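You operate a simulated robot arm through the tools that you are given. There is no shell and no other tool.

The job below is to be done with a simulated robot arm. You get a single attempt, and the scene is never put back.

Task
Let the fuel tank's test air out, then slacken the three sender screws.
Fine: open the fuel tap till the gauge shows 0.00 and shut it again; each screw a quarter turn.

The check looks at the end state, three seconds after you hand in, the way a careful person would. Anything else that was tipped, shoved, dropped, spilled or broken makes it a failure.

Robot
A 7-joint arm with a two-finger parallel gripper, fixed in place. Base frame: the origin is at the foot of the arm, x ahead of it, y to its left, z up. Units: mm, rad, N and s.
With the tool pointing down near the work surface it reaches from about 220 to 580 mm from the base axis. Its first joint turns from -2.496 to 2.496 rad. Payload 3 kg.
The TCP is the grasp point between the finger pads, 30 mm short of the fingertips. In the tool frame z runs along the fingers and y along their closing line. Largest opening 110 mm; finger width 20, thickness 10; the body of the gripper, 48 by 112 mm, starts 55 mm behind the TCP.
Orientation is that of the tool frame in the base frame, as a unit quaternion [x, y, z, w]. With the fingers straight down and closing along the base's y, the tool's x points along the base's -x, its y along +y and its z along -z.

Tools
- The arm moves only by the tool play_rows. Its argument "plan" is a list of rows, each an object of numbers (a shift or turn left out is 0, a gripper value left out holds the last): "tx", "ty", "tz": the shift along the base's x, y, z in units of 150 mm (1.0 is 150 mm); "ax", "ay", "az": the turn, a rotation vector about the base's x, y, z in units of 45 degrees (1.0 is 45 degrees); "claw": the finger opening in mm, from 0 to 110. In form: [{"tx": .., "ty": .., "tz": .., "ax": .., "ay": .., "az": .., "claw": ..}, ...]. A call has 1 to 20 rows; each row is the pose to reach, as a shift and turn from the pose commanded when the call began. A call with a number of a shift or a turn outside -1 to 1 is refused whole. Each row takes 0.2 s and may step no farther than 50 mm and 0.15 rad from the row before; otherwise, or with a gripper value out of range, the whole call is refused. Where a pose cannot be reached the arm comes as near as it can. A force on the tool above 60 N (or 10 N above the force at the start of the call, whichever is more), or a blocked arm, ends the call early, and 0.2 s more pass. Each finger travels about 153 mm/s and halts on what it meets, pressing with about 36 N; the grip force reading is that of the motor and also rises with nothing between the fingers. The clock runs only during rows and for 0.2 s after the last one: add rows that repeat a pose to give the fingers time. The reply holds the time, the measured pose of the TCP, the force on the tool along the base axes, the opening and the grip force, in the units named above and with some noise, with the torque about the TCP (base axes, N m) and any sound that the robot's microphone picked up.
- Cameras (640 x 400 px; columns grow to the right, rows downward): "scene" is fixed at [219.9, -500, 1373.8]; the picture's right is [0.38, -0.92, 0.00], its down [-0.89, -0.37, -0.25] and it looks along [0.24, 0.10, -0.97] (base axes); focal length 214 px, centre (320, 200). "wrist" rides on the gripper at [73, 17, -103] in the tool frame; the picture's right is [-0.23, 0.97, 0.00], its down [-0.76, -0.18, -0.62] and it looks along [-0.61, -0.14, 0.78] (tool axes); focal length 222 px, centre (320, 200).
- snapshot(camera): a new picture of that camera. No time passes.
- lift_body(by): slides the trunk up (or, below 0, down) by that many mm; the arm rides with it, the base frame stays. It gives what a move gives, with no picture.
- locate(camera, pixels): for up to 12 pixels [column, row] of the newest picture of that camera ("zoom" is the newest enlarged one), the place [x, y, z] in the base frame of the surface seen there, good to about 2 mm. No time passes.
- close_up(camera, box): a new picture of the part [left, top, right, bottom] of that camera's present view, enlarged. No time passes.
- job_done(): hands the job in; it is judged then, once.

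Leave the gripper open and the arm clear of the work at the hand-in unless told otherwise.

The tools are called after "Request:" by a JSON object that holds its "method" and its "body". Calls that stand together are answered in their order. play_rows: Moves the arm, as the interface text tells. Its arguments: {"type":"object","properties":{"plan":{"type":"array","items":{"type":"object","properties":{"tx":{"type":"number"},"ty":{"type":"number"},"tz":{"type":"number"},"ax":{"type":"number"},"ay":{"type":"number"},"az":{"type":"number"},"claw":{"type":"number"}}}}},"required":["plan"]} The other tools are called the same way: lift_body (by) slides the trunk up or down; snapshot (camera) takes a picture; locate (camera, pixels) gives the place of the surface under pixels of a picture; close_up (camera, box) takes an enlarged picture of a part of a camera's view; job_done () hands the job in.

At the start:

```text
time: 0.0
tcp_pos: [677.7, -67.8, 934.5]
orientation: [0.001, 1.0, 0.0, -0.001]
ft_force: [0.1, 0.3, 0.2]
wrist_torque: [0.0, 0.0, 0.02]
finger_gap: 109.8
grasp_force: 0.1
trunk travel left (down, up): [-325.0, 165.0]
```

scene: 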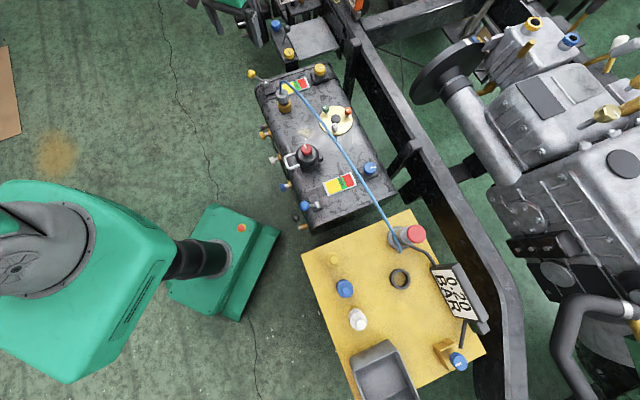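
wrist: 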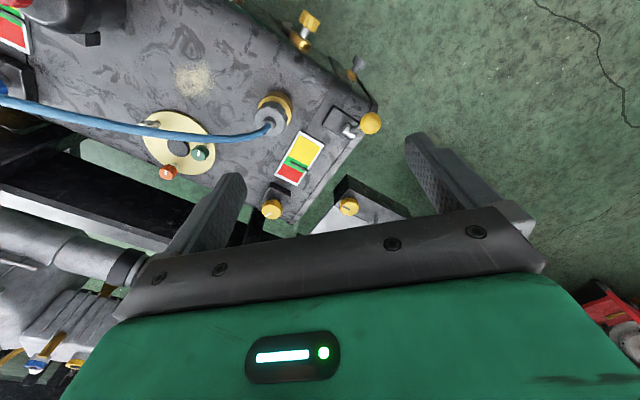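

I see a dark tank in the middle of the scene picture, around (320,150), with a cream sender plate near (335,120), several valves and a gauge that reads "0.20 BAR" near (455,293). I'll take enlarged pictures first, before any motion.

Request:
{"method": "close_up", "body": {"camera": "scene", "box": [240, 60, 400, 160]}}

Request:
{"method": "close_up", "body": {"camera": "scene", "box": [240, 140, 400, 240]}}

Request:
{"method": "close_up", "body": {"camera": "scene", "box": [300, 210, 500, 335]}}

Request:
{"method": "close_up", "body": {"camera": "wrist", "box": [120, 0, 400, 220]}}

```text
4.00 times, centred on (320, 110) of scene
```

zoom: 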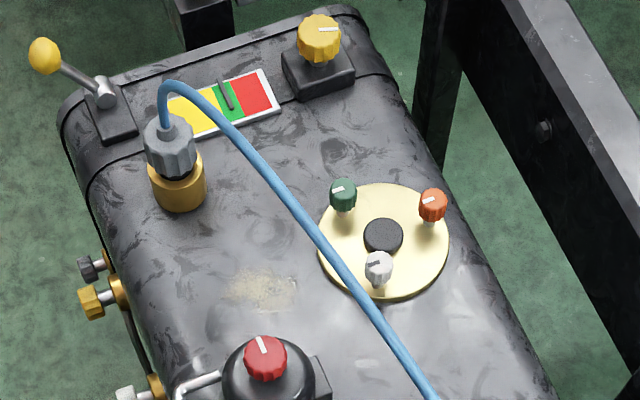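

```text
4.00 times, centred on (320, 190) of scene
```

zoom: 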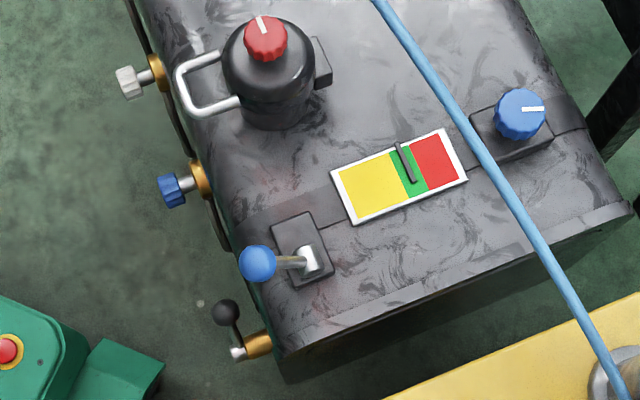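

```text
3.20 times, centred on (400, 272) of scene
```

zoom: 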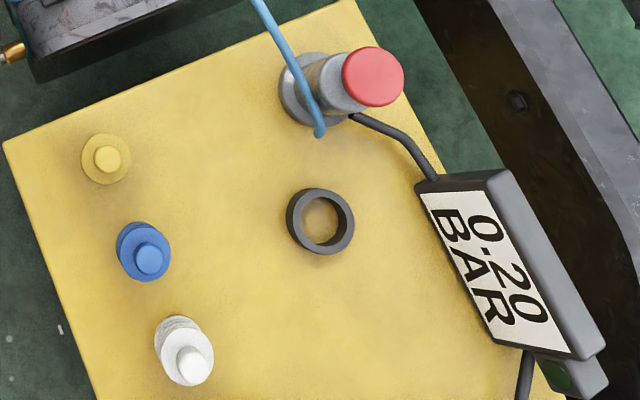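

```text
1.82 times, centred on (260, 110) of wrist
```

zoom: 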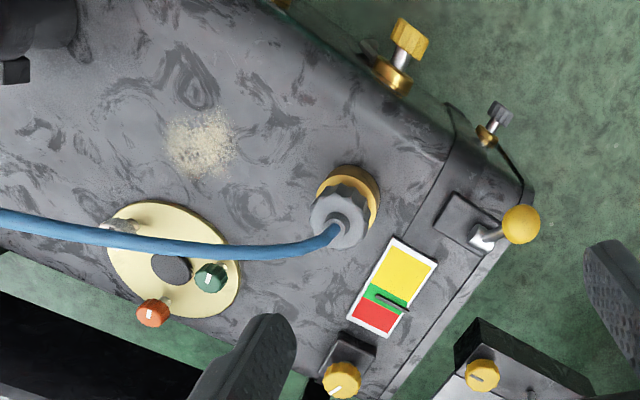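

The gauge reads 0.20 BAR. Next I'll measure where the main features are, starting with the zoomed view of the tank's top half in the scene picture.

Request:
{"method": "close_up", "body": {"camera": "scene", "box": [240, 60, 400, 160]}}

Request:
{"method": "locate", "body": {"camera": "zoom", "pixels": [[343, 195], [433, 205], [379, 266], [382, 235], [340, 270], [265, 360], [90, 300], [85, 268], [45, 57], [320, 40], [172, 150], [250, 290]]}}

Request:
{"method": "locate", "body": {"camera": "scene", "pixels": [[272, 160], [283, 187], [296, 218], [305, 205], [370, 170], [413, 234], [400, 280], [345, 288], [358, 319], [455, 293], [220, 180], [458, 360]]}}

```text
4.00 times, centred on (320, 110) of scene
```

zoom: 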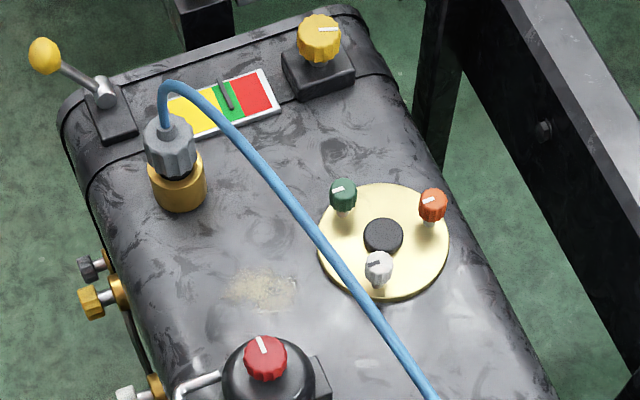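

```text
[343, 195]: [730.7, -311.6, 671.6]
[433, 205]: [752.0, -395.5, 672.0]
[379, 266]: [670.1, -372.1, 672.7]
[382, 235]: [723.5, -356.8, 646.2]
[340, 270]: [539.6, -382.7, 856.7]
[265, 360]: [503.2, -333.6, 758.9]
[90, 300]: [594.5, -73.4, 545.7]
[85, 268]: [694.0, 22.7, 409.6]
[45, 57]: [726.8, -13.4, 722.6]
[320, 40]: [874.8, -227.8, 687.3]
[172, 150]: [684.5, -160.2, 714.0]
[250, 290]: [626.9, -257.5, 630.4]
```

```text
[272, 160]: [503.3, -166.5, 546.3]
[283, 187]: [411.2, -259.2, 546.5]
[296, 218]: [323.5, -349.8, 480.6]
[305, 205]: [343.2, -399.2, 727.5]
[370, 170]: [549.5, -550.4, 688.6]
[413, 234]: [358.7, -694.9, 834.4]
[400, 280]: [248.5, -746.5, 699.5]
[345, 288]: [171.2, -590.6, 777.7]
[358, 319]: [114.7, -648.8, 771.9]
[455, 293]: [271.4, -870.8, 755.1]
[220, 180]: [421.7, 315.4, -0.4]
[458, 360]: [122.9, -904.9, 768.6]
```

The tank's top is at about z 630. Side taps stick out of its near-left face, yellow near (594,-73,546), white near (503,-166,546) and blue near (411,-259,546). There's also a small grey one and a black crank. I need a better look to tell which is the fuel tap, so I'll keep height, back off toward the robot and yaw the wrist camera to face that side.

Request:
{"method": "play_rows", "body": {"plan": [{"tx": -0.25, "ty": 0.1, "az": -0.18, "claw": 110}, {"tx": -0.5, "ty": 0.2, "az": -0.36}, {"tx": -0.75, "ty": 0.3, "az": -0.54}, {"tx": -1.0, "ty": 0.4, "az": -0.71}]}}

```text
time: 1.0
tcp_pos: [526.4, -8.4, 933.3]
orientation: [0.277, 0.961, 0.0, -0.001]
ft_force: [0.2, 0.2, 0.2]
wrist_torque: [0.01, 0.0, 0.02]
finger_gap: 109.9
grasp_force: 0.0
trunk travel left (down, up): [-325.0, 165.0]
```

I'm at (526,-8,933). I'll move back another 150 mm, then take a picture.

Request:
{"method": "play_rows", "body": {"plan": [{"tx": -0.3, "ty": 0.1}, {"tx": -0.6, "ty": 0.2}, {"tx": -0.9, "ty": 0.3}, {"tx": -1.0, "ty": 0.35}]}}

Request:
{"method": "snapshot", "body": {"camera": "wrist"}}

Request:
{"method": "snapshot", "body": {"camera": "scene"}}

```text
time: 2.0
tcp_pos: [375.0, 45.8, 933.9]
orientation: [0.276, 0.961, 0.0, -0.001]
ft_force: [-0.5, 0.2, -0.2]
wrist_torque: [0.0, 0.03, -0.01]
finger_gap: 110.0
grasp_force: 0.0
trunk travel left (down, up): [-325.0, 165.0]
```

```text
taken
```

wrist: 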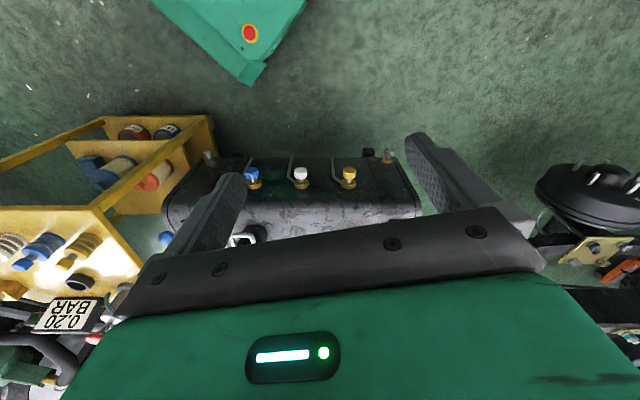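

```text
taken
```

scene: 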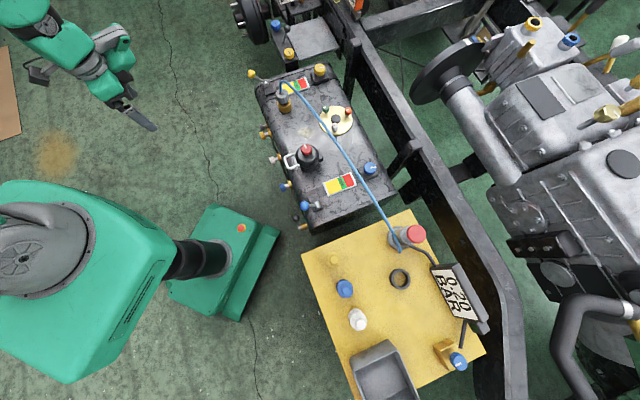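

The side face of the tank is visible at around (300,180) in the wrist view. I'll enlarge it.

Request:
{"method": "close_up", "body": {"camera": "wrist", "box": [180, 130, 420, 260]}}

Request:
{"method": "close_up", "body": {"camera": "wrist", "box": [0, 100, 220, 340]}}

Request:
{"method": "close_up", "body": {"camera": "wrist", "box": [240, 145, 360, 220]}}

```text
2.67 times, centred on (300, 195) of wrist
```

zoom: 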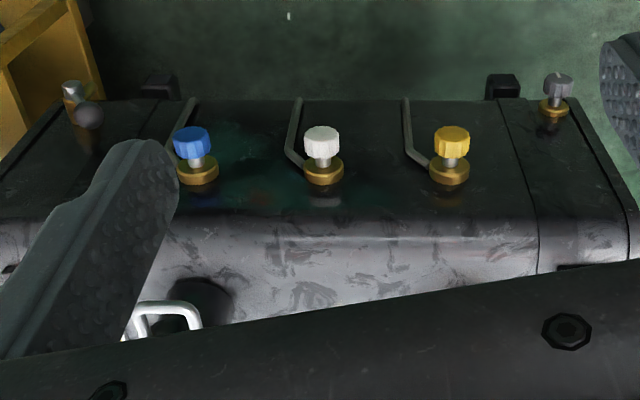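

```text
1.67 times, centred on (110, 220) of wrist
```

zoom: 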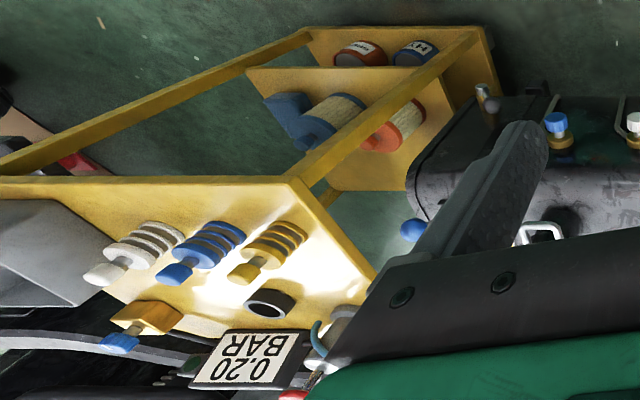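

```text
5.33 times, centred on (300, 182) of wrist
```

zoom: 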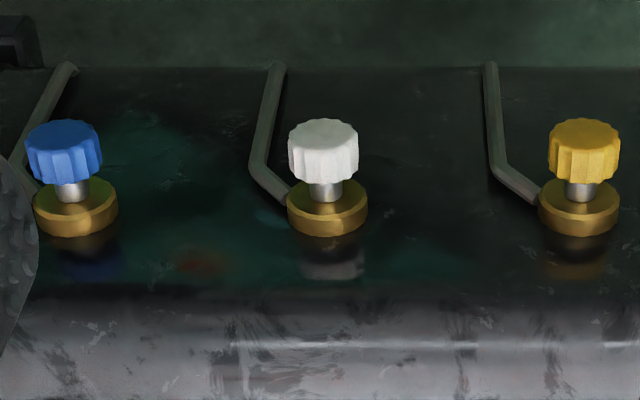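

There are three identical side taps: blue, white and yellow. I still have to establish which one is the fuel tap, so I'll look for labels and pipes elsewhere, on the bench shelf, the engine and the jars.

Request:
{"method": "close_up", "body": {"camera": "wrist", "box": [60, 110, 220, 210]}}

Request:
{"method": "close_up", "body": {"camera": "wrist", "box": [0, 210, 140, 300]}}

Request:
{"method": "close_up", "body": {"camera": "wrist", "box": [500, 150, 640, 350]}}

Request:
{"method": "close_up", "body": {"camera": "scene", "box": [480, 0, 640, 100]}}

Request:
{"method": "close_up", "body": {"camera": "scene", "box": [180, 0, 380, 100]}}

Request:
{"method": "close_up", "body": {"camera": "scene", "box": [320, 230, 500, 400]}}

```text
4.00 times, centred on (140, 160) of wrist
```

zoom: 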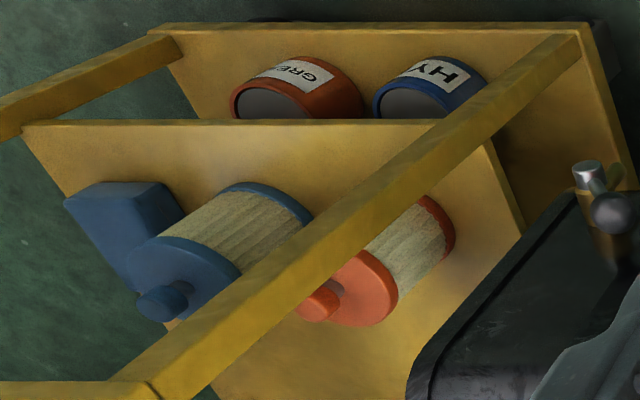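

```text
4.44 times, centred on (70, 255) of wrist
```

zoom: 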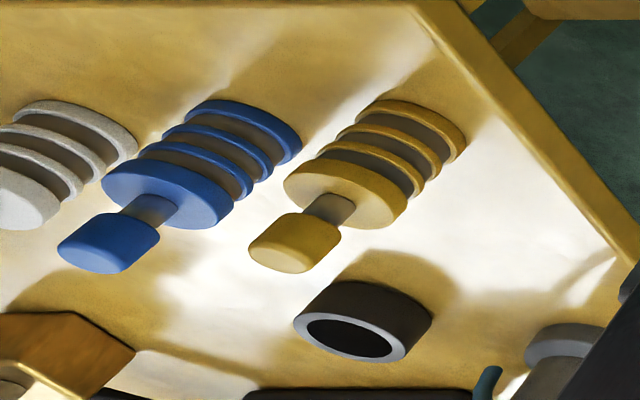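

```text
2.00 times, centred on (570, 250) of wrist
```

zoom: 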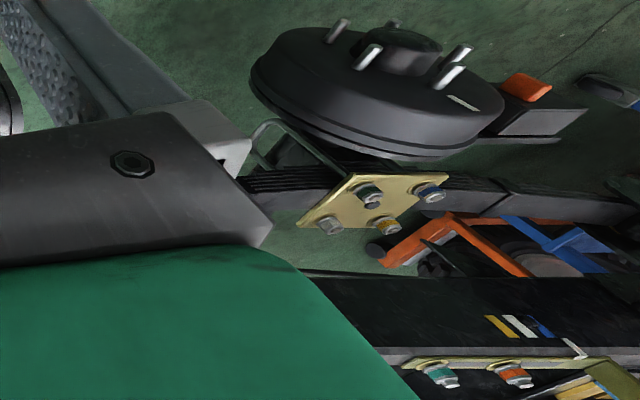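

```text
4.00 times, centred on (560, 50) of scene
```

zoom: 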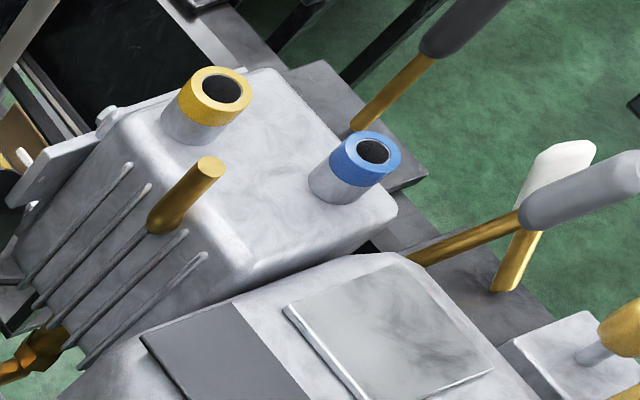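

```text
3.20 times, centred on (280, 50) of scene
```

zoom: 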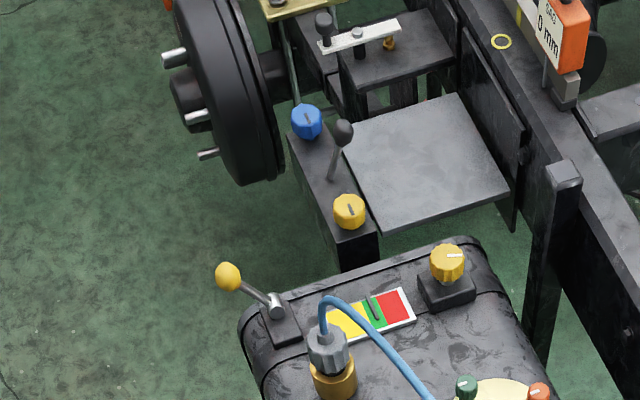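

```text
2.35 times, centred on (410, 315) of scene
```

zoom: 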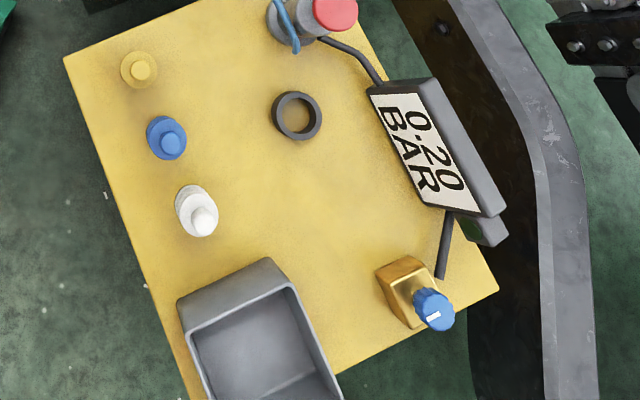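

I can't settle it from these views. There are yellow, white and blue marks past the right edge of the wrist view, and tap pipes that run down under the tank. I'll lower the trunk and tilt the camera toward level for a straight look at the tank's side.

Request:
{"method": "lift_body", "body": {"by": -200}}

Request:
{"method": "snapshot", "body": {"camera": "wrist"}}

Request:
{"method": "snapshot", "body": {"camera": "scene"}}

```text
time: 4.2
tcp_pos: [377.1, 45.9, 734.1]
orientation: [0.276, 0.961, 0.0, 0.0]
ft_force: [-0.8, 0.2, -0.6]
wrist_torque: [-0.01, 0.01, -0.02]
finger_gap: 110.0
grasp_force: 0.1
trunk travel left (down, up): [-125.0, 365.0]
```

```text
taken
```

wrist: 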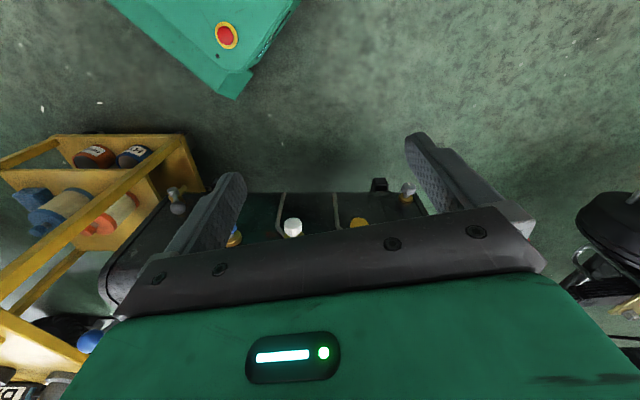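

```text
taken
```

scene: 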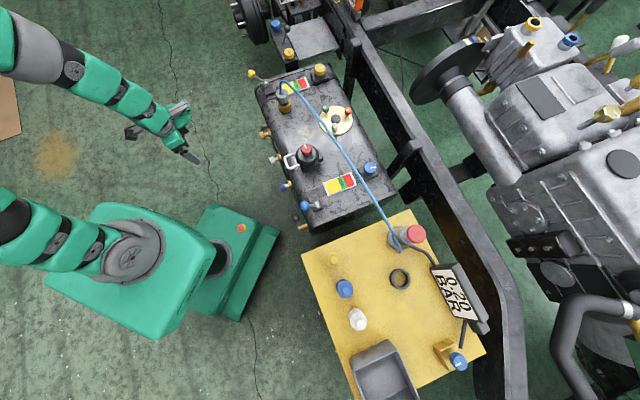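

The arm rides clear on the left. Now I'll tilt the tool by about 30° so the camera looks more levelly at the tank side, backing off a bit along (-1,+1).

Request:
{"method": "play_rows", "body": {"plan": [{"tx": -0.1, "ty": 0.1, "ax": -0.118, "ay": -0.118}, {"tx": -0.2, "ty": 0.2, "ax": -0.236, "ay": -0.236}, {"tx": -0.3, "ty": 0.3, "ax": -0.354, "ay": -0.354}, {"tx": -0.3, "ty": 0.3, "tz": -0.2, "ax": -0.471, "ay": -0.471}, {"tx": -0.3, "ty": 0.3, "tz": -0.4, "ax": -0.58, "ay": -0.58}]}}

Request:
{"method": "snapshot", "body": {"camera": "wrist"}}

```text
time: 5.4
tcp_pos: [374.4, 134.8, 707.2]
orientation: [0.264, 0.925, -0.133, 0.239]
ft_force: [-0.7, -0.3, -0.7]
wrist_torque: [-0.06, 0.0, -0.01]
finger_gap: 110.1
grasp_force: 0.0
out of reach, approached as far as the arm can: row 1, 2, 3, 4, 5
trunk travel left (down, up): [-125.0, 365.0]
```

```text
taken
```

wrist: 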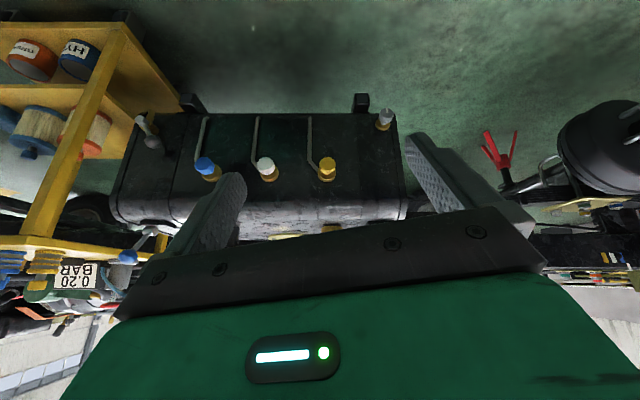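

The tank's side is now in view at around (260,150). I'll enlarge the three taps, the grey one at the right, the crank at the left, and the surroundings.

Request:
{"method": "close_up", "body": {"camera": "wrist", "box": [110, 90, 270, 190]}}

Request:
{"method": "close_up", "body": {"camera": "wrist", "box": [250, 90, 410, 190]}}

Request:
{"method": "close_up", "body": {"camera": "wrist", "box": [0, 20, 160, 120]}}

Request:
{"method": "close_up", "body": {"camera": "wrist", "box": [520, 100, 640, 300]}}

Request:
{"method": "close_up", "body": {"camera": "wrist", "box": [0, 220, 160, 320]}}

```text
4.00 times, centred on (190, 140) of wrist
```

zoom: 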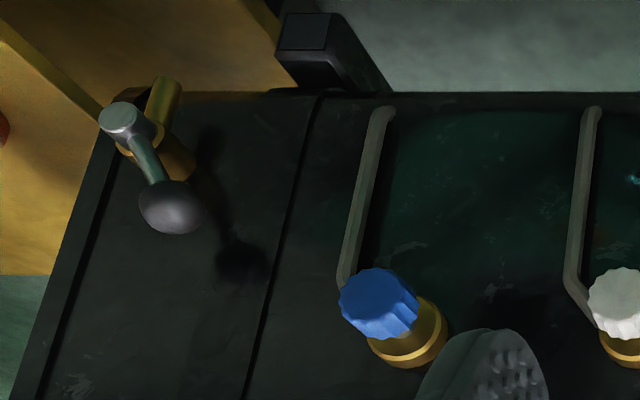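

```text
4.00 times, centred on (330, 140) of wrist
```

zoom: 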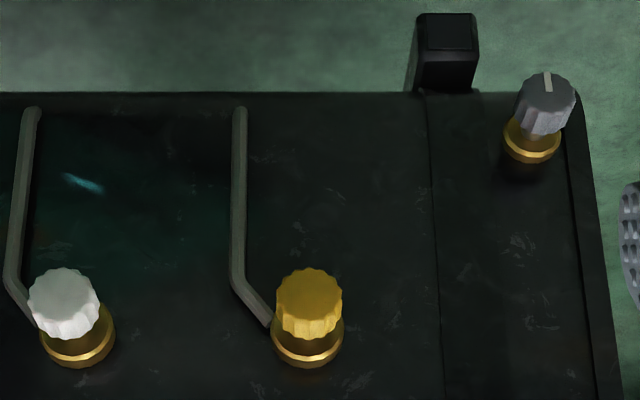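

```text
4.00 times, centred on (80, 70) of wrist
```

zoom: 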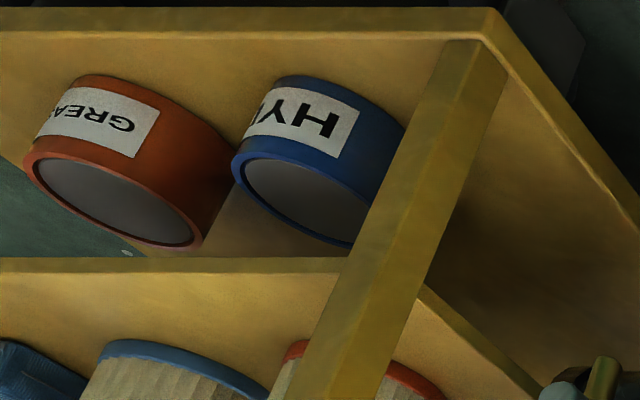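

```text
2.00 times, centred on (580, 200) of wrist
```

zoom: 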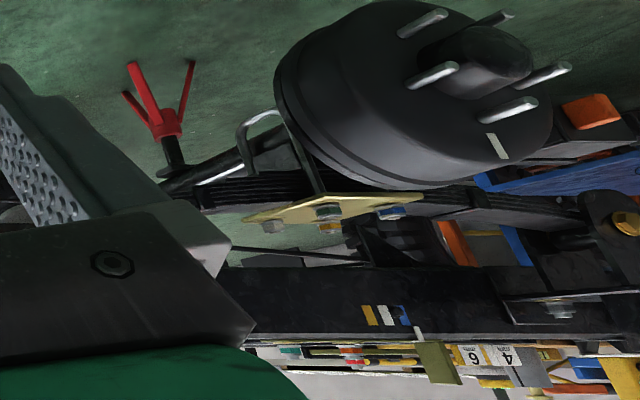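

```text
4.00 times, centred on (80, 270) of wrist
```

zoom: 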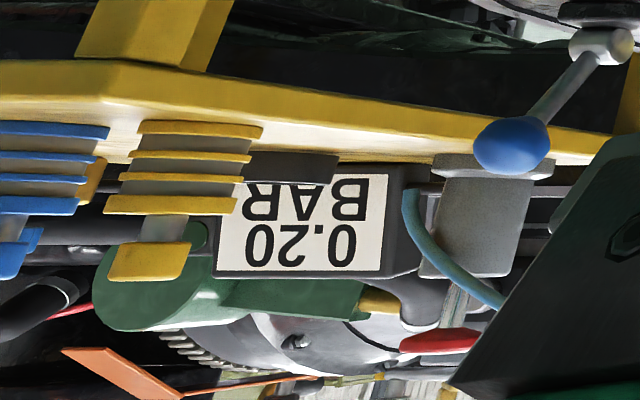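

There's a lever cock with a spout at the left (black ball lever on brass). At the right there's a grey knob on brass with an index line. I'll measure these and get the bench corner before moving closer.

Request:
{"method": "locate", "body": {"camera": "wrist", "pixels": [[153, 141], [141, 120], [150, 117], [383, 118], [387, 125], [205, 166], [266, 166], [326, 165], [203, 120], [255, 120], [308, 120], [398, 180]]}}

Request:
{"method": "locate", "body": {"camera": "scene", "pixels": [[304, 254], [410, 212], [320, 300], [390, 205], [320, 232], [258, 85], [262, 120], [330, 66], [420, 155], [430, 262]]}}

Request:
{"method": "close_up", "body": {"camera": "wrist", "box": [362, 95, 410, 125]}}

Request:
{"method": "close_up", "body": {"camera": "wrist", "box": [125, 100, 189, 140]}}

Request:
{"method": "close_up", "body": {"camera": "wrist", "box": [290, 145, 354, 185]}}

Request:
{"method": "close_up", "body": {"camera": "wrist", "box": [190, 145, 286, 205]}}

```text
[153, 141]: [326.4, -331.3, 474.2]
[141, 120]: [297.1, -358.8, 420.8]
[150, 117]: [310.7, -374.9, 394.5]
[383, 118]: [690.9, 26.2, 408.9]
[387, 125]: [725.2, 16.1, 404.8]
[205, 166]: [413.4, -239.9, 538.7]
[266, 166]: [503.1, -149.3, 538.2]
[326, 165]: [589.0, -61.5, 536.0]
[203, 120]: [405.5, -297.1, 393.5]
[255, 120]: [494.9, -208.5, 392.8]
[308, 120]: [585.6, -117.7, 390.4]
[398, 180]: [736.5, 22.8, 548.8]
```

```text
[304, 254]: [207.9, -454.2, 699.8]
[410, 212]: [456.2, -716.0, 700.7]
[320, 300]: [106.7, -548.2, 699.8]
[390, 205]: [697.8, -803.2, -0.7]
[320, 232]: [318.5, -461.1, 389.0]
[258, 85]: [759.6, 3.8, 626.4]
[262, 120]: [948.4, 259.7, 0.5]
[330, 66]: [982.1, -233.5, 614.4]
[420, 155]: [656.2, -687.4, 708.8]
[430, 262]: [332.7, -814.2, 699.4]
```

```text
13.33 times, centred on (386, 110) of wrist
```

zoom: 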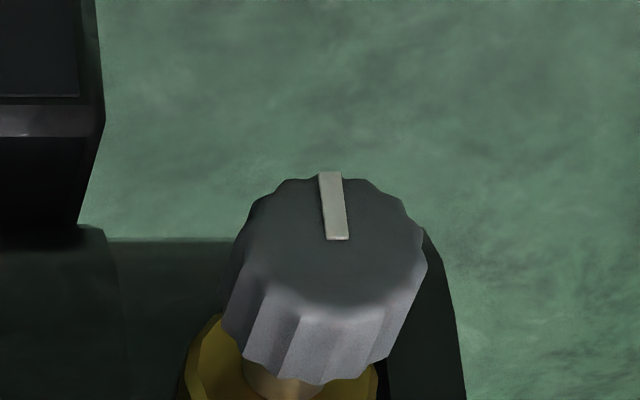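

```text
10.00 times, centred on (157, 120) of wrist
```

zoom: 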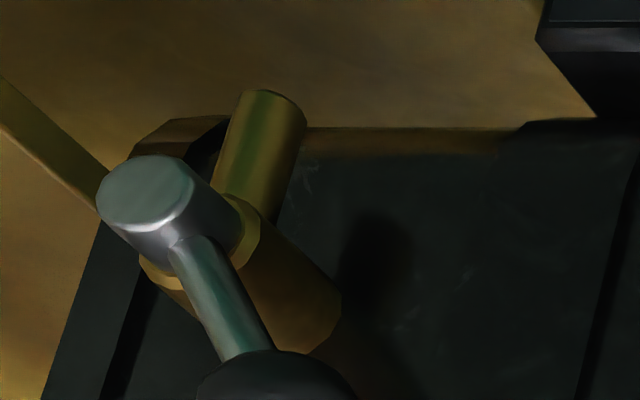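

```text
10.00 times, centred on (322, 165) of wrist
```

zoom: 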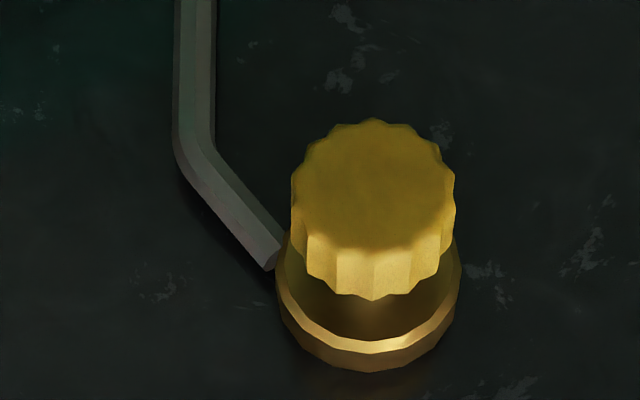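

```text
6.67 times, centred on (238, 175) of wrist
```

zoom: 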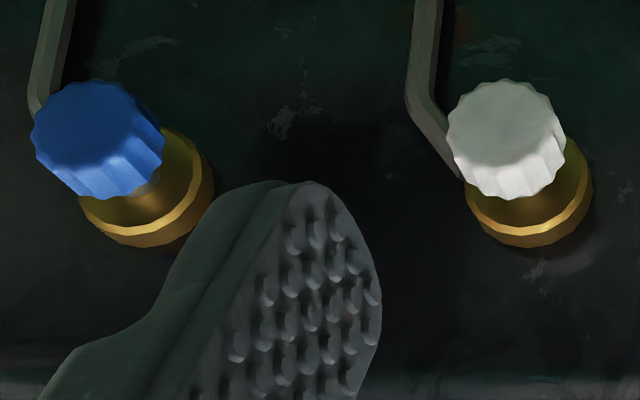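

Reading the tank's side: the coloured knobs are plain line unions with no index mark, each with its own pipe. The part at the far-left low corner is a brass cock with a downward spout and a black ball lever, which makes it the fuel tap. Its hub is near (297,-359,421) and its ball near (326,-338,470). I'll move toward a standoff in front of it, checking where the arm actually gets to.

Request:
{"method": "play_rows", "body": {"plan": [{"ty": -0.3}, {"ty": -0.6}, {"ty": -0.9}, {"ty": -1.0}]}}

```text
time: 6.4
tcp_pos: [445.0, 39.0, 744.4]
orientation: [0.249, 0.929, -0.129, 0.242]
ft_force: [2.1, -6.8, -1.2]
wrist_torque: [0.54, 0.21, 0.07]
finger_gap: 110.0
grasp_force: 0.0
out of reach, approached as far as the arm can: row 1, 2, 3, 4
trunk travel left (down, up): [-125.0, 365.0]
```

The arm can't fold that close to its base at this trunk height, and there's a slight 7 N side force. I'll look at the scene before going on.

Request:
{"method": "snapshot", "body": {"camera": "scene"}}

Request:
{"method": "snapshot", "body": {"camera": "wrist"}}

```text
taken
```

scene: 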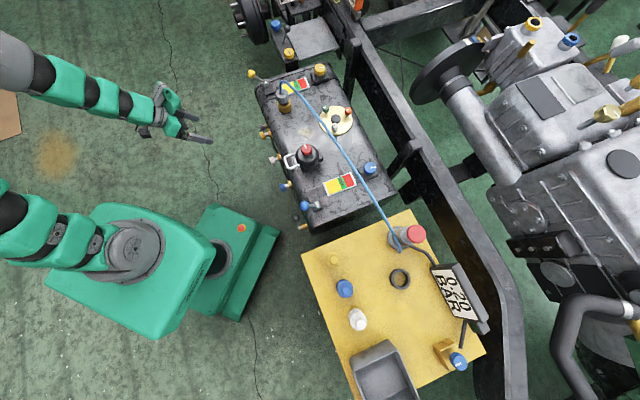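

```text
taken
```

wrist: 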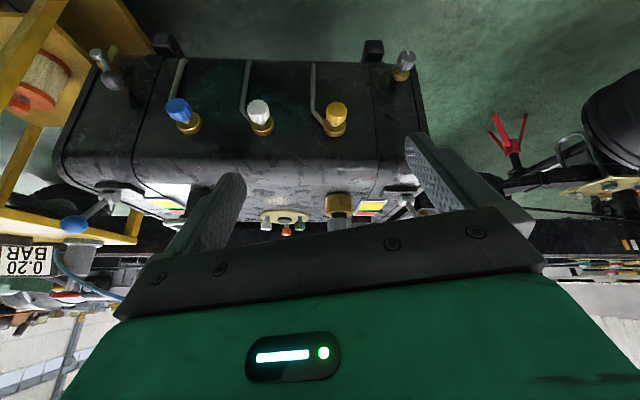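

Nothing is touching the gripper. I'll measure the arm's own parts (shoulder block near (135,240), wrist near (150,105)) to understand its reach.

Request:
{"method": "locate", "body": {"camera": "scene", "pixels": [[135, 235], [200, 240], [90, 300], [50, 235], [10, 220], [20, 60], [65, 80], [105, 95], [140, 108], [170, 110], [205, 265], [185, 215]]}}

```text
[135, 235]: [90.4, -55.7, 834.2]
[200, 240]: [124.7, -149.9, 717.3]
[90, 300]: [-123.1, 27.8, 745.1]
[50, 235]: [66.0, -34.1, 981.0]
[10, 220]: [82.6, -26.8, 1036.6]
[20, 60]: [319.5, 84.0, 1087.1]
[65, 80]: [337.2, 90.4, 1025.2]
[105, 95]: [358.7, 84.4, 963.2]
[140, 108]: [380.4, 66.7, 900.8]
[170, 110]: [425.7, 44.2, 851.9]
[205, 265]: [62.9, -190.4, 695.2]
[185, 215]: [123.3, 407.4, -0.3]
```

The shoulder sits above the base axis at about z 830 and the arm folds over the top, so the earlier pose was inside its inner limit. The tap lies at azimuth -46°, which is straight out along the radial direction, so I'll swing there at a larger radius. First comes a small move that will also tell me which pose the shifts are counted from.

Request:
{"method": "play_rows", "body": {"plan": [{"tx": 0.2, "ty": -0.09, "tz": 0.16}, {"tx": 0.4, "ty": -0.18, "tz": 0.31}, {"tx": 0.587, "ty": -0.273, "tz": 0.467}, {"tx": 0.587, "ty": -0.273, "tz": 0.467}]}}

```text
time: 7.4
tcp_pos: [533.7, -19.1, 813.8]
orientation: [0.266, 0.924, -0.134, 0.239]
ft_force: [0.3, 0.6, -0.4]
wrist_torque: [-0.05, 0.01, -0.02]
finger_gap: 110.1
grasp_force: 0.0
trunk travel left (down, up): [-125.0, 365.0]
```

So shifts count from the pose actually reached. Next I untilt to vertical while moving to about (420,-100,800), outside the tank's side.

Request:
{"method": "play_rows", "body": {"plan": [{"tx": -0.19, "ty": -0.135, "tz": -0.02, "ax": 0.125, "ay": 0.125}, {"tx": -0.38, "ty": -0.27, "tz": -0.04, "ax": 0.25, "ay": 0.25}, {"tx": -0.57, "ty": -0.405, "tz": -0.06, "ax": 0.375, "ay": 0.375}, {"tx": -0.76, "ty": -0.54, "tz": -0.09, "ax": 0.5, "ay": 0.5}, {"tx": -0.76, "ty": -0.54, "tz": -0.09, "ax": 0.5, "ay": 0.5}]}}

```text
time: 8.6
tcp_pos: [417.7, -99.9, 798.7]
orientation: [0.275, 0.961, 0.0, -0.001]
ft_force: [-0.2, 0.6, 1.3]
wrist_torque: [0.0, 0.0, 0.0]
finger_gap: 110.0
grasp_force: 0.0
trunk travel left (down, up): [-125.0, 365.0]
```

Now I'm vertical at (418,-100,799). I'll swing to about (280,-250,755) in front of the tap and yaw another 13° so the fingers close along the tank's long axis.

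Request:
{"method": "play_rows", "body": {"plan": [{"tx": -0.15, "ty": -0.17, "tz": -0.05, "az": -0.05}, {"tx": -0.3, "ty": -0.34, "tz": -0.1, "az": -0.1}, {"tx": -0.45, "ty": -0.51, "tz": -0.15, "az": -0.15}, {"tx": -0.6, "ty": -0.68, "tz": -0.2, "az": -0.2}, {"tx": -0.75, "ty": -0.85, "tz": -0.25, "az": -0.25}, {"tx": -0.9, "ty": -1.0, "tz": -0.3, "az": -0.29}, {"tx": -0.9, "ty": -1.0, "tz": -0.3, "az": -0.29}]}}

Request:
{"method": "snapshot", "body": {"camera": "wrist"}}

Request:
{"method": "snapshot", "body": {"camera": "scene"}}

```text
time: 10.2
tcp_pos: [281.0, -250.7, 753.4]
orientation: [0.383, 0.924, -0.001, 0.0]
ft_force: [0.3, 0.1, 0.0]
wrist_torque: [-0.01, 0.02, -0.02]
finger_gap: 110.0
grasp_force: 0.0
trunk travel left (down, up): [-125.0, 365.0]
```

```text
taken
```

wrist: 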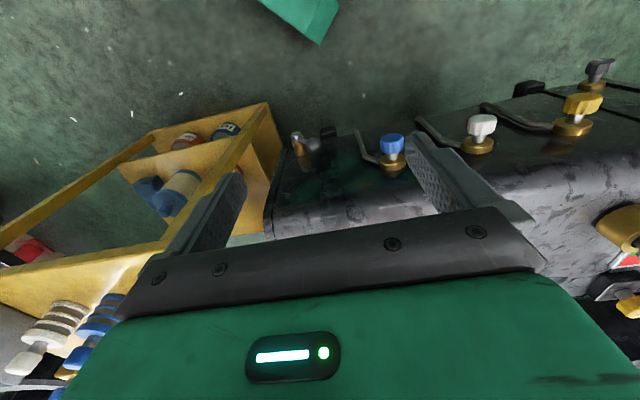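

```text
taken
```

scene: 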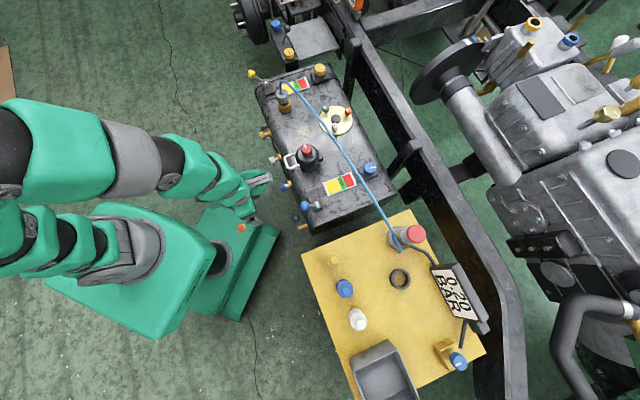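

The lever cock now shows at about (310,140) in the wrist view, between the fingers. I'll enlarge it.

Request:
{"method": "close_up", "body": {"camera": "wrist", "box": [270, 115, 366, 175]}}

Request:
{"method": "close_up", "body": {"camera": "wrist", "box": [255, 60, 640, 300]}}

```text
6.67 times, centred on (318, 145) of wrist
```

zoom: 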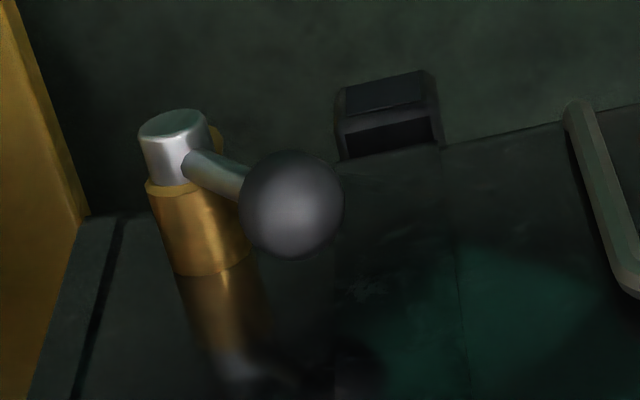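

```text
1.66 times, centred on (448, 180) of wrist
```

zoom: 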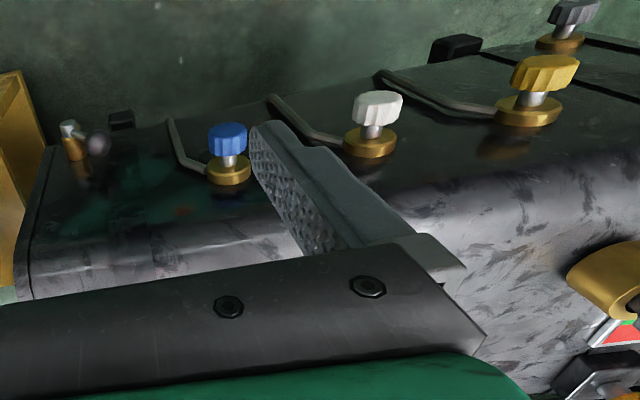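

I'll locate the hub, rod and ball in this view, taking the first enlargement again.

Request:
{"method": "close_up", "body": {"camera": "wrist", "box": [270, 115, 366, 175]}}

Request:
{"method": "locate", "body": {"camera": "zoom", "pixels": [[175, 123], [200, 165], [220, 175], [293, 205], [260, 205], [330, 205], [293, 240], [293, 165], [205, 230], [170, 160], [400, 130], [300, 330]]}}

```text
6.67 times, centred on (318, 145) of wrist
```

zoom: 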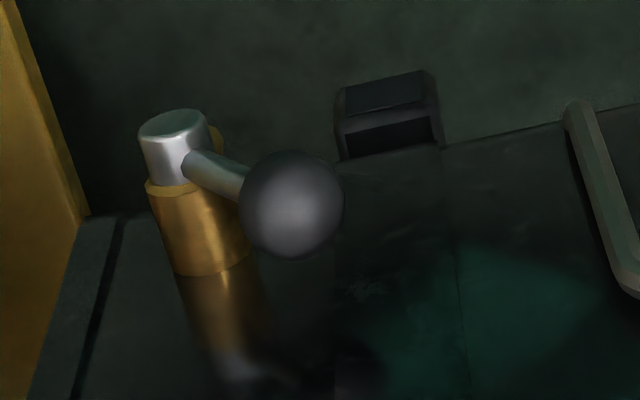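

```text
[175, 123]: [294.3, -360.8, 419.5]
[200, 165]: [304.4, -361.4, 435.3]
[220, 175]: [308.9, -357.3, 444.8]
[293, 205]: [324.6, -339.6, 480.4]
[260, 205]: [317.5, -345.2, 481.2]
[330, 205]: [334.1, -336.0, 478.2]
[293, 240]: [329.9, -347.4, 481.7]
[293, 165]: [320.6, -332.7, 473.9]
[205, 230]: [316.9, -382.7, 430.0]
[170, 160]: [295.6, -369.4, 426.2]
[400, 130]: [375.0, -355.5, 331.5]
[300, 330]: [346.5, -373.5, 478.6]
```

Lever geometry: the hub axis is at about a = -47, z = 420 (a is measured along the tank). The ball centre is at about (327,-345,468), the ball is about 28 mm across and the lever is about 60 mm long. The tank's side face lies about 34 mm behind the ball. I'll tilt the tool about 35° toward the tank and go to a standoff, with the fingers part open to straddle the ball.

Request:
{"method": "play_rows", "body": {"plan": [{"ty": -0.05, "tz": -0.1, "ax": -0.11, "ay": -0.11, "claw": 56}, {"tx": -0.01, "ty": -0.1, "tz": -0.25, "ax": -0.22, "ay": -0.22}, {"tx": -0.02, "ty": -0.16, "tz": -0.4, "ax": -0.33, "ay": -0.33}, {"tx": -0.03, "ty": -0.22, "tz": -0.55, "ax": -0.44, "ay": -0.44}, {"tx": -0.04, "ty": -0.28, "tz": -0.7, "ax": -0.55, "ay": -0.55}, {"tx": -0.04, "ty": -0.28, "tz": -0.7, "ax": -0.55, "ay": -0.55}]}}

Request:
{"method": "snapshot", "body": {"camera": "wrist"}}

Request:
{"method": "snapshot", "body": {"camera": "scene"}}

```text
time: 11.6
tcp_pos: [355.6, -365.1, 658.3]
orientation: [0.366, 0.885, -0.109, 0.267]
ft_force: [0.1, 0.0, 0.0]
wrist_torque: [0.0, 0.02, 0.0]
finger_gap: 55.9
grasp_force: 0.0
out of reach, approached as far as the arm can: row 2, 3, 4, 5, 6
trunk travel left (down, up): [-125.0, 365.0]
```

```text
taken
```

wrist: 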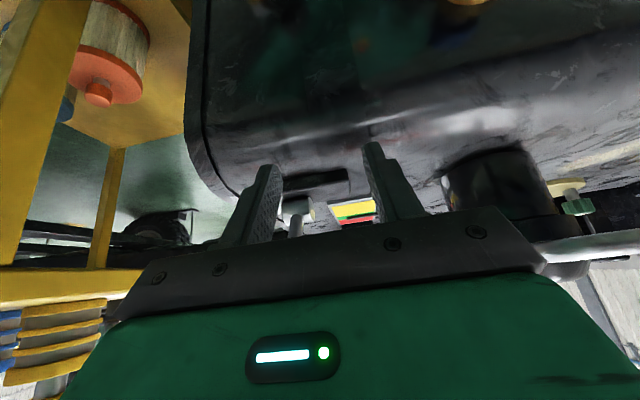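

```text
taken
```

scene: 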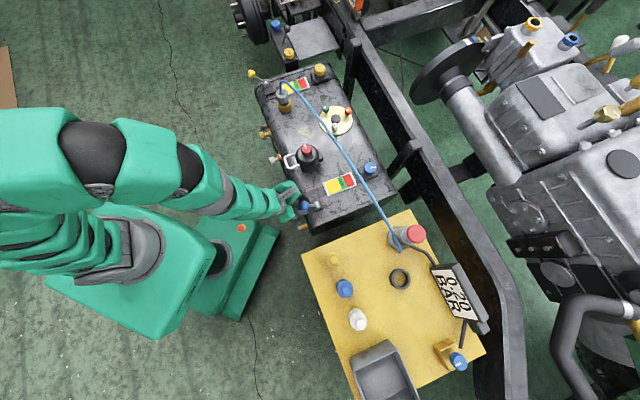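

The arm couldn't take that standoff at this trunk height. It drifted outward to (356,-365,658), close to the blue strap lever. Forces are still zero. I'll check how close the fingers are before backing out.

Request:
{"method": "close_up", "body": {"camera": "wrist", "box": [220, 130, 420, 255]}}

Request:
{"method": "close_up", "body": {"camera": "scene", "box": [250, 160, 350, 222]}}

Request:
{"method": "locate", "body": {"camera": "scene", "pixels": [[305, 205], [310, 206], [316, 204], [300, 205], [295, 200], [290, 210], [302, 210]]}}

```text
3.20 times, centred on (320, 192) of wrist
```

zoom: 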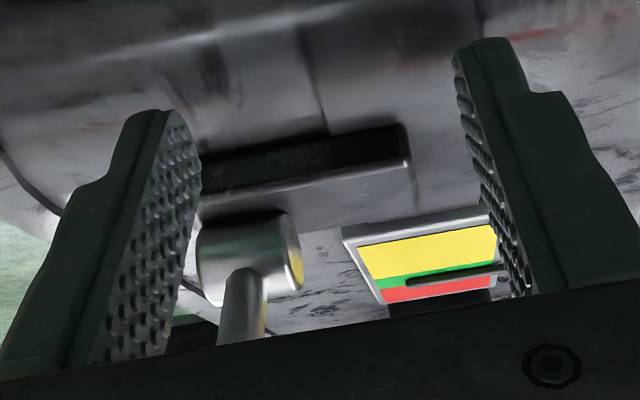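

```text
6.40 times, centred on (300, 191) of scene
```

zoom: 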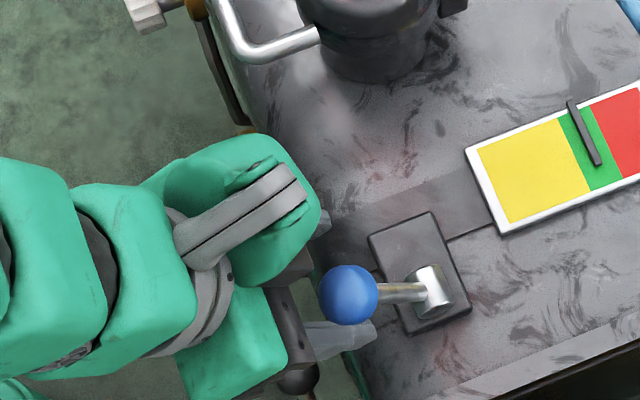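

```text
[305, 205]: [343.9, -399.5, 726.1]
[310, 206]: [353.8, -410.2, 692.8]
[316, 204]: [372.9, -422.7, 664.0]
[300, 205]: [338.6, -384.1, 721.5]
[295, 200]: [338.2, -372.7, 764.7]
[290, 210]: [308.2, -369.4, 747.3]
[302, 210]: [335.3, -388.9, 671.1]
```

The blue strap ball sits about 15 mm from the gripper body, and nothing is touching. I'll back out by swinging the fingers away from the tank about the wrist (out along (-1,+1) while untilting), which widens that gap at every step.

Request:
{"method": "play_rows", "body": {"plan": [{"tx": -0.1, "ty": 0.1, "tz": 0.01, "ax": 0.08, "ay": 0.08}, {"tx": -0.19, "ty": 0.19, "tz": 0.02, "ax": 0.17, "ay": 0.17}, {"tx": -0.28, "ty": 0.28, "tz": 0.04, "ax": 0.27, "ay": 0.27}, {"tx": -0.37, "ty": 0.37, "tz": 0.06, "ax": 0.38, "ay": 0.38}, {"tx": -0.467, "ty": 0.467, "tz": 0.08, "ax": 0.48, "ay": 0.48}, {"tx": -0.467, "ty": 0.467, "tz": 0.08, "ax": 0.527, "ay": 0.527}]}}

Request:
{"method": "snapshot", "body": {"camera": "scene"}}

```text
time: 13.0
tcp_pos: [285.1, -294.6, 670.5]
orientation: [0.383, 0.924, -0.006, 0.011]
ft_force: [0.8, 0.3, 0.2]
wrist_torque: [0.0, -0.03, 0.01]
finger_gap: 56.1
grasp_force: 0.1
out of reach, approached as far as the arm can: row 1
trunk travel left (down, up): [-125.0, 365.0]
```

```text
taken
```

scene: 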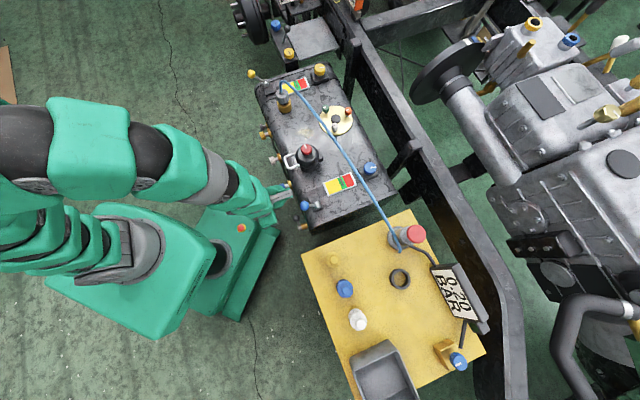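

Clear again at (285,-295,670). I'll raise the trunk 230 mm so the arm has room to fold when the hand is low.

Request:
{"method": "lift_body", "body": {"by": 230}}

```text
time: 15.4
tcp_pos: [285.7, -294.8, 899.6]
orientation: [0.382, 0.924, -0.005, 0.011]
ft_force: [-0.7, 0.8, 0.6]
wrist_torque: [-0.01, -0.01, -0.03]
finger_gap: 55.9
grasp_force: 0.1
trunk travel left (down, up): [-355.0, 135.0]
```

Now descend 150 mm straight, still outside the tank's side.

Request:
{"method": "play_rows", "body": {"plan": [{"tx": -0.02, "ty": 0.02, "tz": -0.25}, {"tx": -0.04, "ty": 0.04, "tz": -0.5}, {"tx": -0.06, "ty": 0.06, "tz": -0.75}, {"tx": -0.08, "ty": 0.08, "tz": -1.0}, {"tx": -0.08, "ty": 0.08, "tz": -1.0}]}}

```text
time: 16.6
tcp_pos: [274.3, -283.1, 749.8]
orientation: [0.382, 0.924, -0.005, 0.011]
ft_force: [1.0, 0.7, -0.7]
wrist_torque: [0.0, -0.01, 0.02]
finger_gap: 56.0
grasp_force: 0.0
trunk travel left (down, up): [-355.0, 135.0]
```

Reached with no complaint. Now I'll tilt by 20° while lowering to about z 660, checking reach.

Request:
{"method": "play_rows", "body": {"plan": [{"tz": -0.2, "ax": -0.1, "ay": -0.1}, {"tz": -0.4, "ax": -0.2, "ay": -0.2}, {"tz": -0.6, "ax": -0.3, "ay": -0.3}, {"tz": -0.6, "ax": -0.3, "ay": -0.3}]}}

```text
time: 17.6
tcp_pos: [274.9, -284.1, 660.0]
orientation: [0.376, 0.909, -0.069, 0.165]
ft_force: [-0.2, -0.6, -0.4]
wrist_torque: [0.04, -0.01, 0.0]
finger_gap: 56.2
grasp_force: 0.1
trunk travel left (down, up): [-355.0, 135.0]
```

In reach. I'll continue to 35° of tilt and down to the standoff at about (275,-293,575).

Request:
{"method": "play_rows", "body": {"plan": [{"ty": -0.02, "tz": -0.2, "ax": -0.08, "ay": -0.08}, {"ty": -0.04, "tz": -0.4, "ax": -0.16, "ay": -0.16}, {"ty": -0.058, "tz": -0.567, "ax": -0.226, "ay": -0.226}, {"ty": -0.058, "tz": -0.567, "ax": -0.226, "ay": -0.226}]}}

Request:
{"method": "snapshot", "body": {"camera": "wrist"}}

```text
time: 18.6
tcp_pos: [273.1, -291.1, 574.4]
orientation: [0.365, 0.881, -0.115, 0.277]
ft_force: [-0.3, 0.6, 0.4]
wrist_torque: [0.01, -0.02, -0.01]
finger_gap: 56.0
grasp_force: 0.1
trunk travel left (down, up): [-355.0, 135.0]
```

```text
taken
```

wrist: 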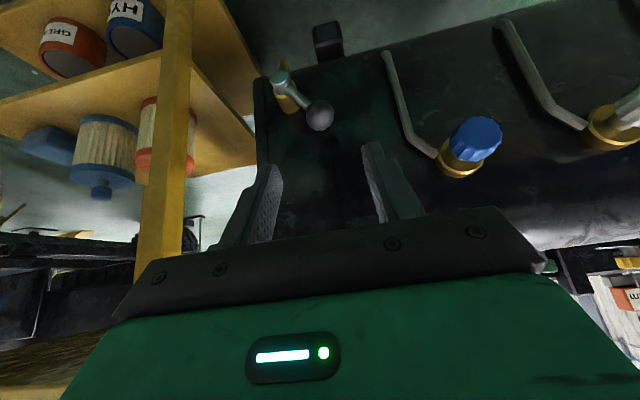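

The lever tap is right ahead at (300,95) in the wrist view. I'll enlarge it and measure it again from close up.

Request:
{"method": "close_up", "body": {"camera": "wrist", "box": [255, 60, 351, 120]}}

Request:
{"method": "locate", "body": {"camera": "zoom", "pixels": [[155, 110], [440, 378], [440, 300], [380, 378], [500, 378], [230, 190], [300, 245], [200, 320], [200, 260], [130, 60]]}}

```text
6.67 times, centred on (303, 90) of wrist
```

zoom: 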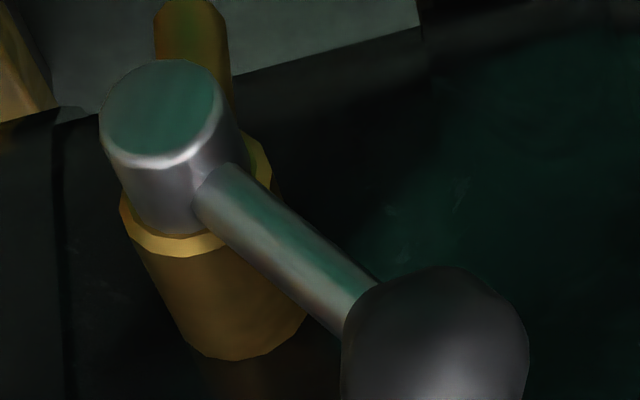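

```text
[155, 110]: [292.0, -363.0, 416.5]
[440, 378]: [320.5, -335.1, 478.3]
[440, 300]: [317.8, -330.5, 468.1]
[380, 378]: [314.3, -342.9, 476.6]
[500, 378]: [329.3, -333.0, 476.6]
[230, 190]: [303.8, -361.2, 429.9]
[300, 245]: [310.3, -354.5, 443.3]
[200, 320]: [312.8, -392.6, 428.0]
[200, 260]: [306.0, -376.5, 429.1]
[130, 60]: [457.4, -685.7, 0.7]
```

The ball centre is confirmed at about (327.5,-344,469). The lever points up and 35° over toward +a. I'll slide in along the tool axis so the open fingers straddle the ball without touching it.

Request:
{"method": "play_rows", "body": {"plan": [{"tx": 0.08, "ty": -0.076, "tz": -0.151}, {"tx": 0.157, "ty": -0.152, "tz": -0.302}, {"tx": 0.236, "ty": -0.228, "tz": -0.454}, {"tx": 0.314, "ty": -0.304, "tz": -0.605}, {"tx": 0.314, "ty": -0.304, "tz": -0.605}]}}

Request:
{"method": "snapshot", "body": {"camera": "wrist"}}

Request:
{"method": "snapshot", "body": {"camera": "scene"}}

```text
time: 19.8
tcp_pos: [321.5, -338.4, 484.4]
orientation: [0.365, 0.882, -0.114, 0.277]
ft_force: [-0.9, 0.3, -0.6]
wrist_torque: [-0.02, -0.01, 0.04]
finger_gap: 56.0
grasp_force: 0.0
trunk travel left (down, up): [-355.0, 135.0]
```

```text
taken
```

wrist: 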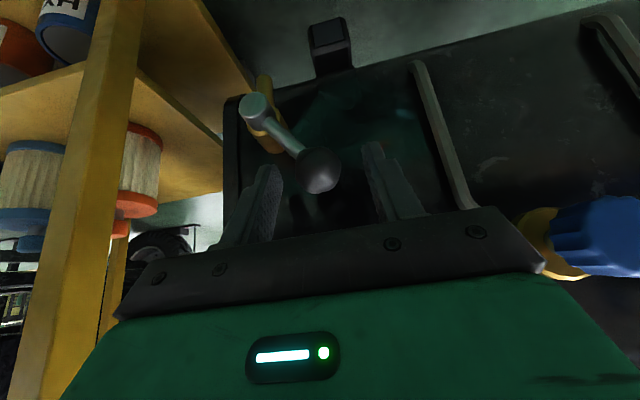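

```text
taken
```

scene: 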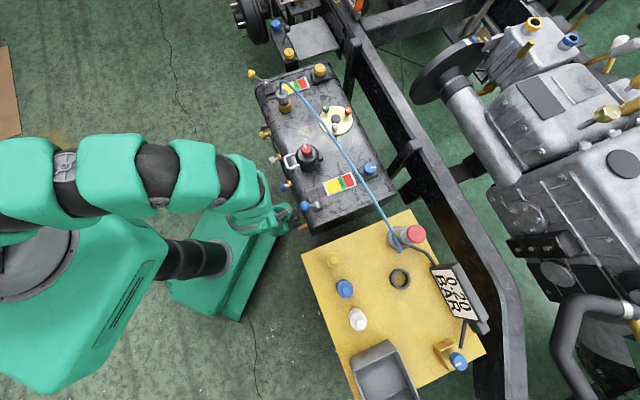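

The ball (316,170) sits free between the fingers. The gauge still reads 0.20. I don't know which way the tap opens, so I'll try gently, pushing the ball toward -a (over the top) with the right-hand finger and watching the force.

Request:
{"method": "play_rows", "body": {"plan": [{"tx": -0.03, "ty": -0.03}, {"tx": -0.06, "ty": -0.06}, {"tx": -0.08, "ty": -0.08}, {"tx": -0.094, "ty": -0.094}, {"tx": -0.094, "ty": -0.094}]}}

Request:
{"method": "snapshot", "body": {"camera": "wrist"}}

```text
time: 21.0
tcp_pos: [306.8, -351.7, 483.9]
orientation: [0.366, 0.882, -0.114, 0.276]
ft_force: [1.1, 0.8, 0.4]
wrist_torque: [0.05, 0.0, -0.01]
finger_gap: 56.5
grasp_force: 0.7
trunk travel left (down, up): [-355.0, 135.0]
```

```text
taken
```

wrist: 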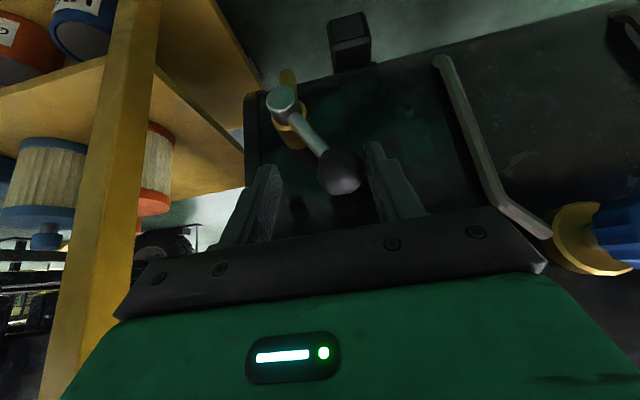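

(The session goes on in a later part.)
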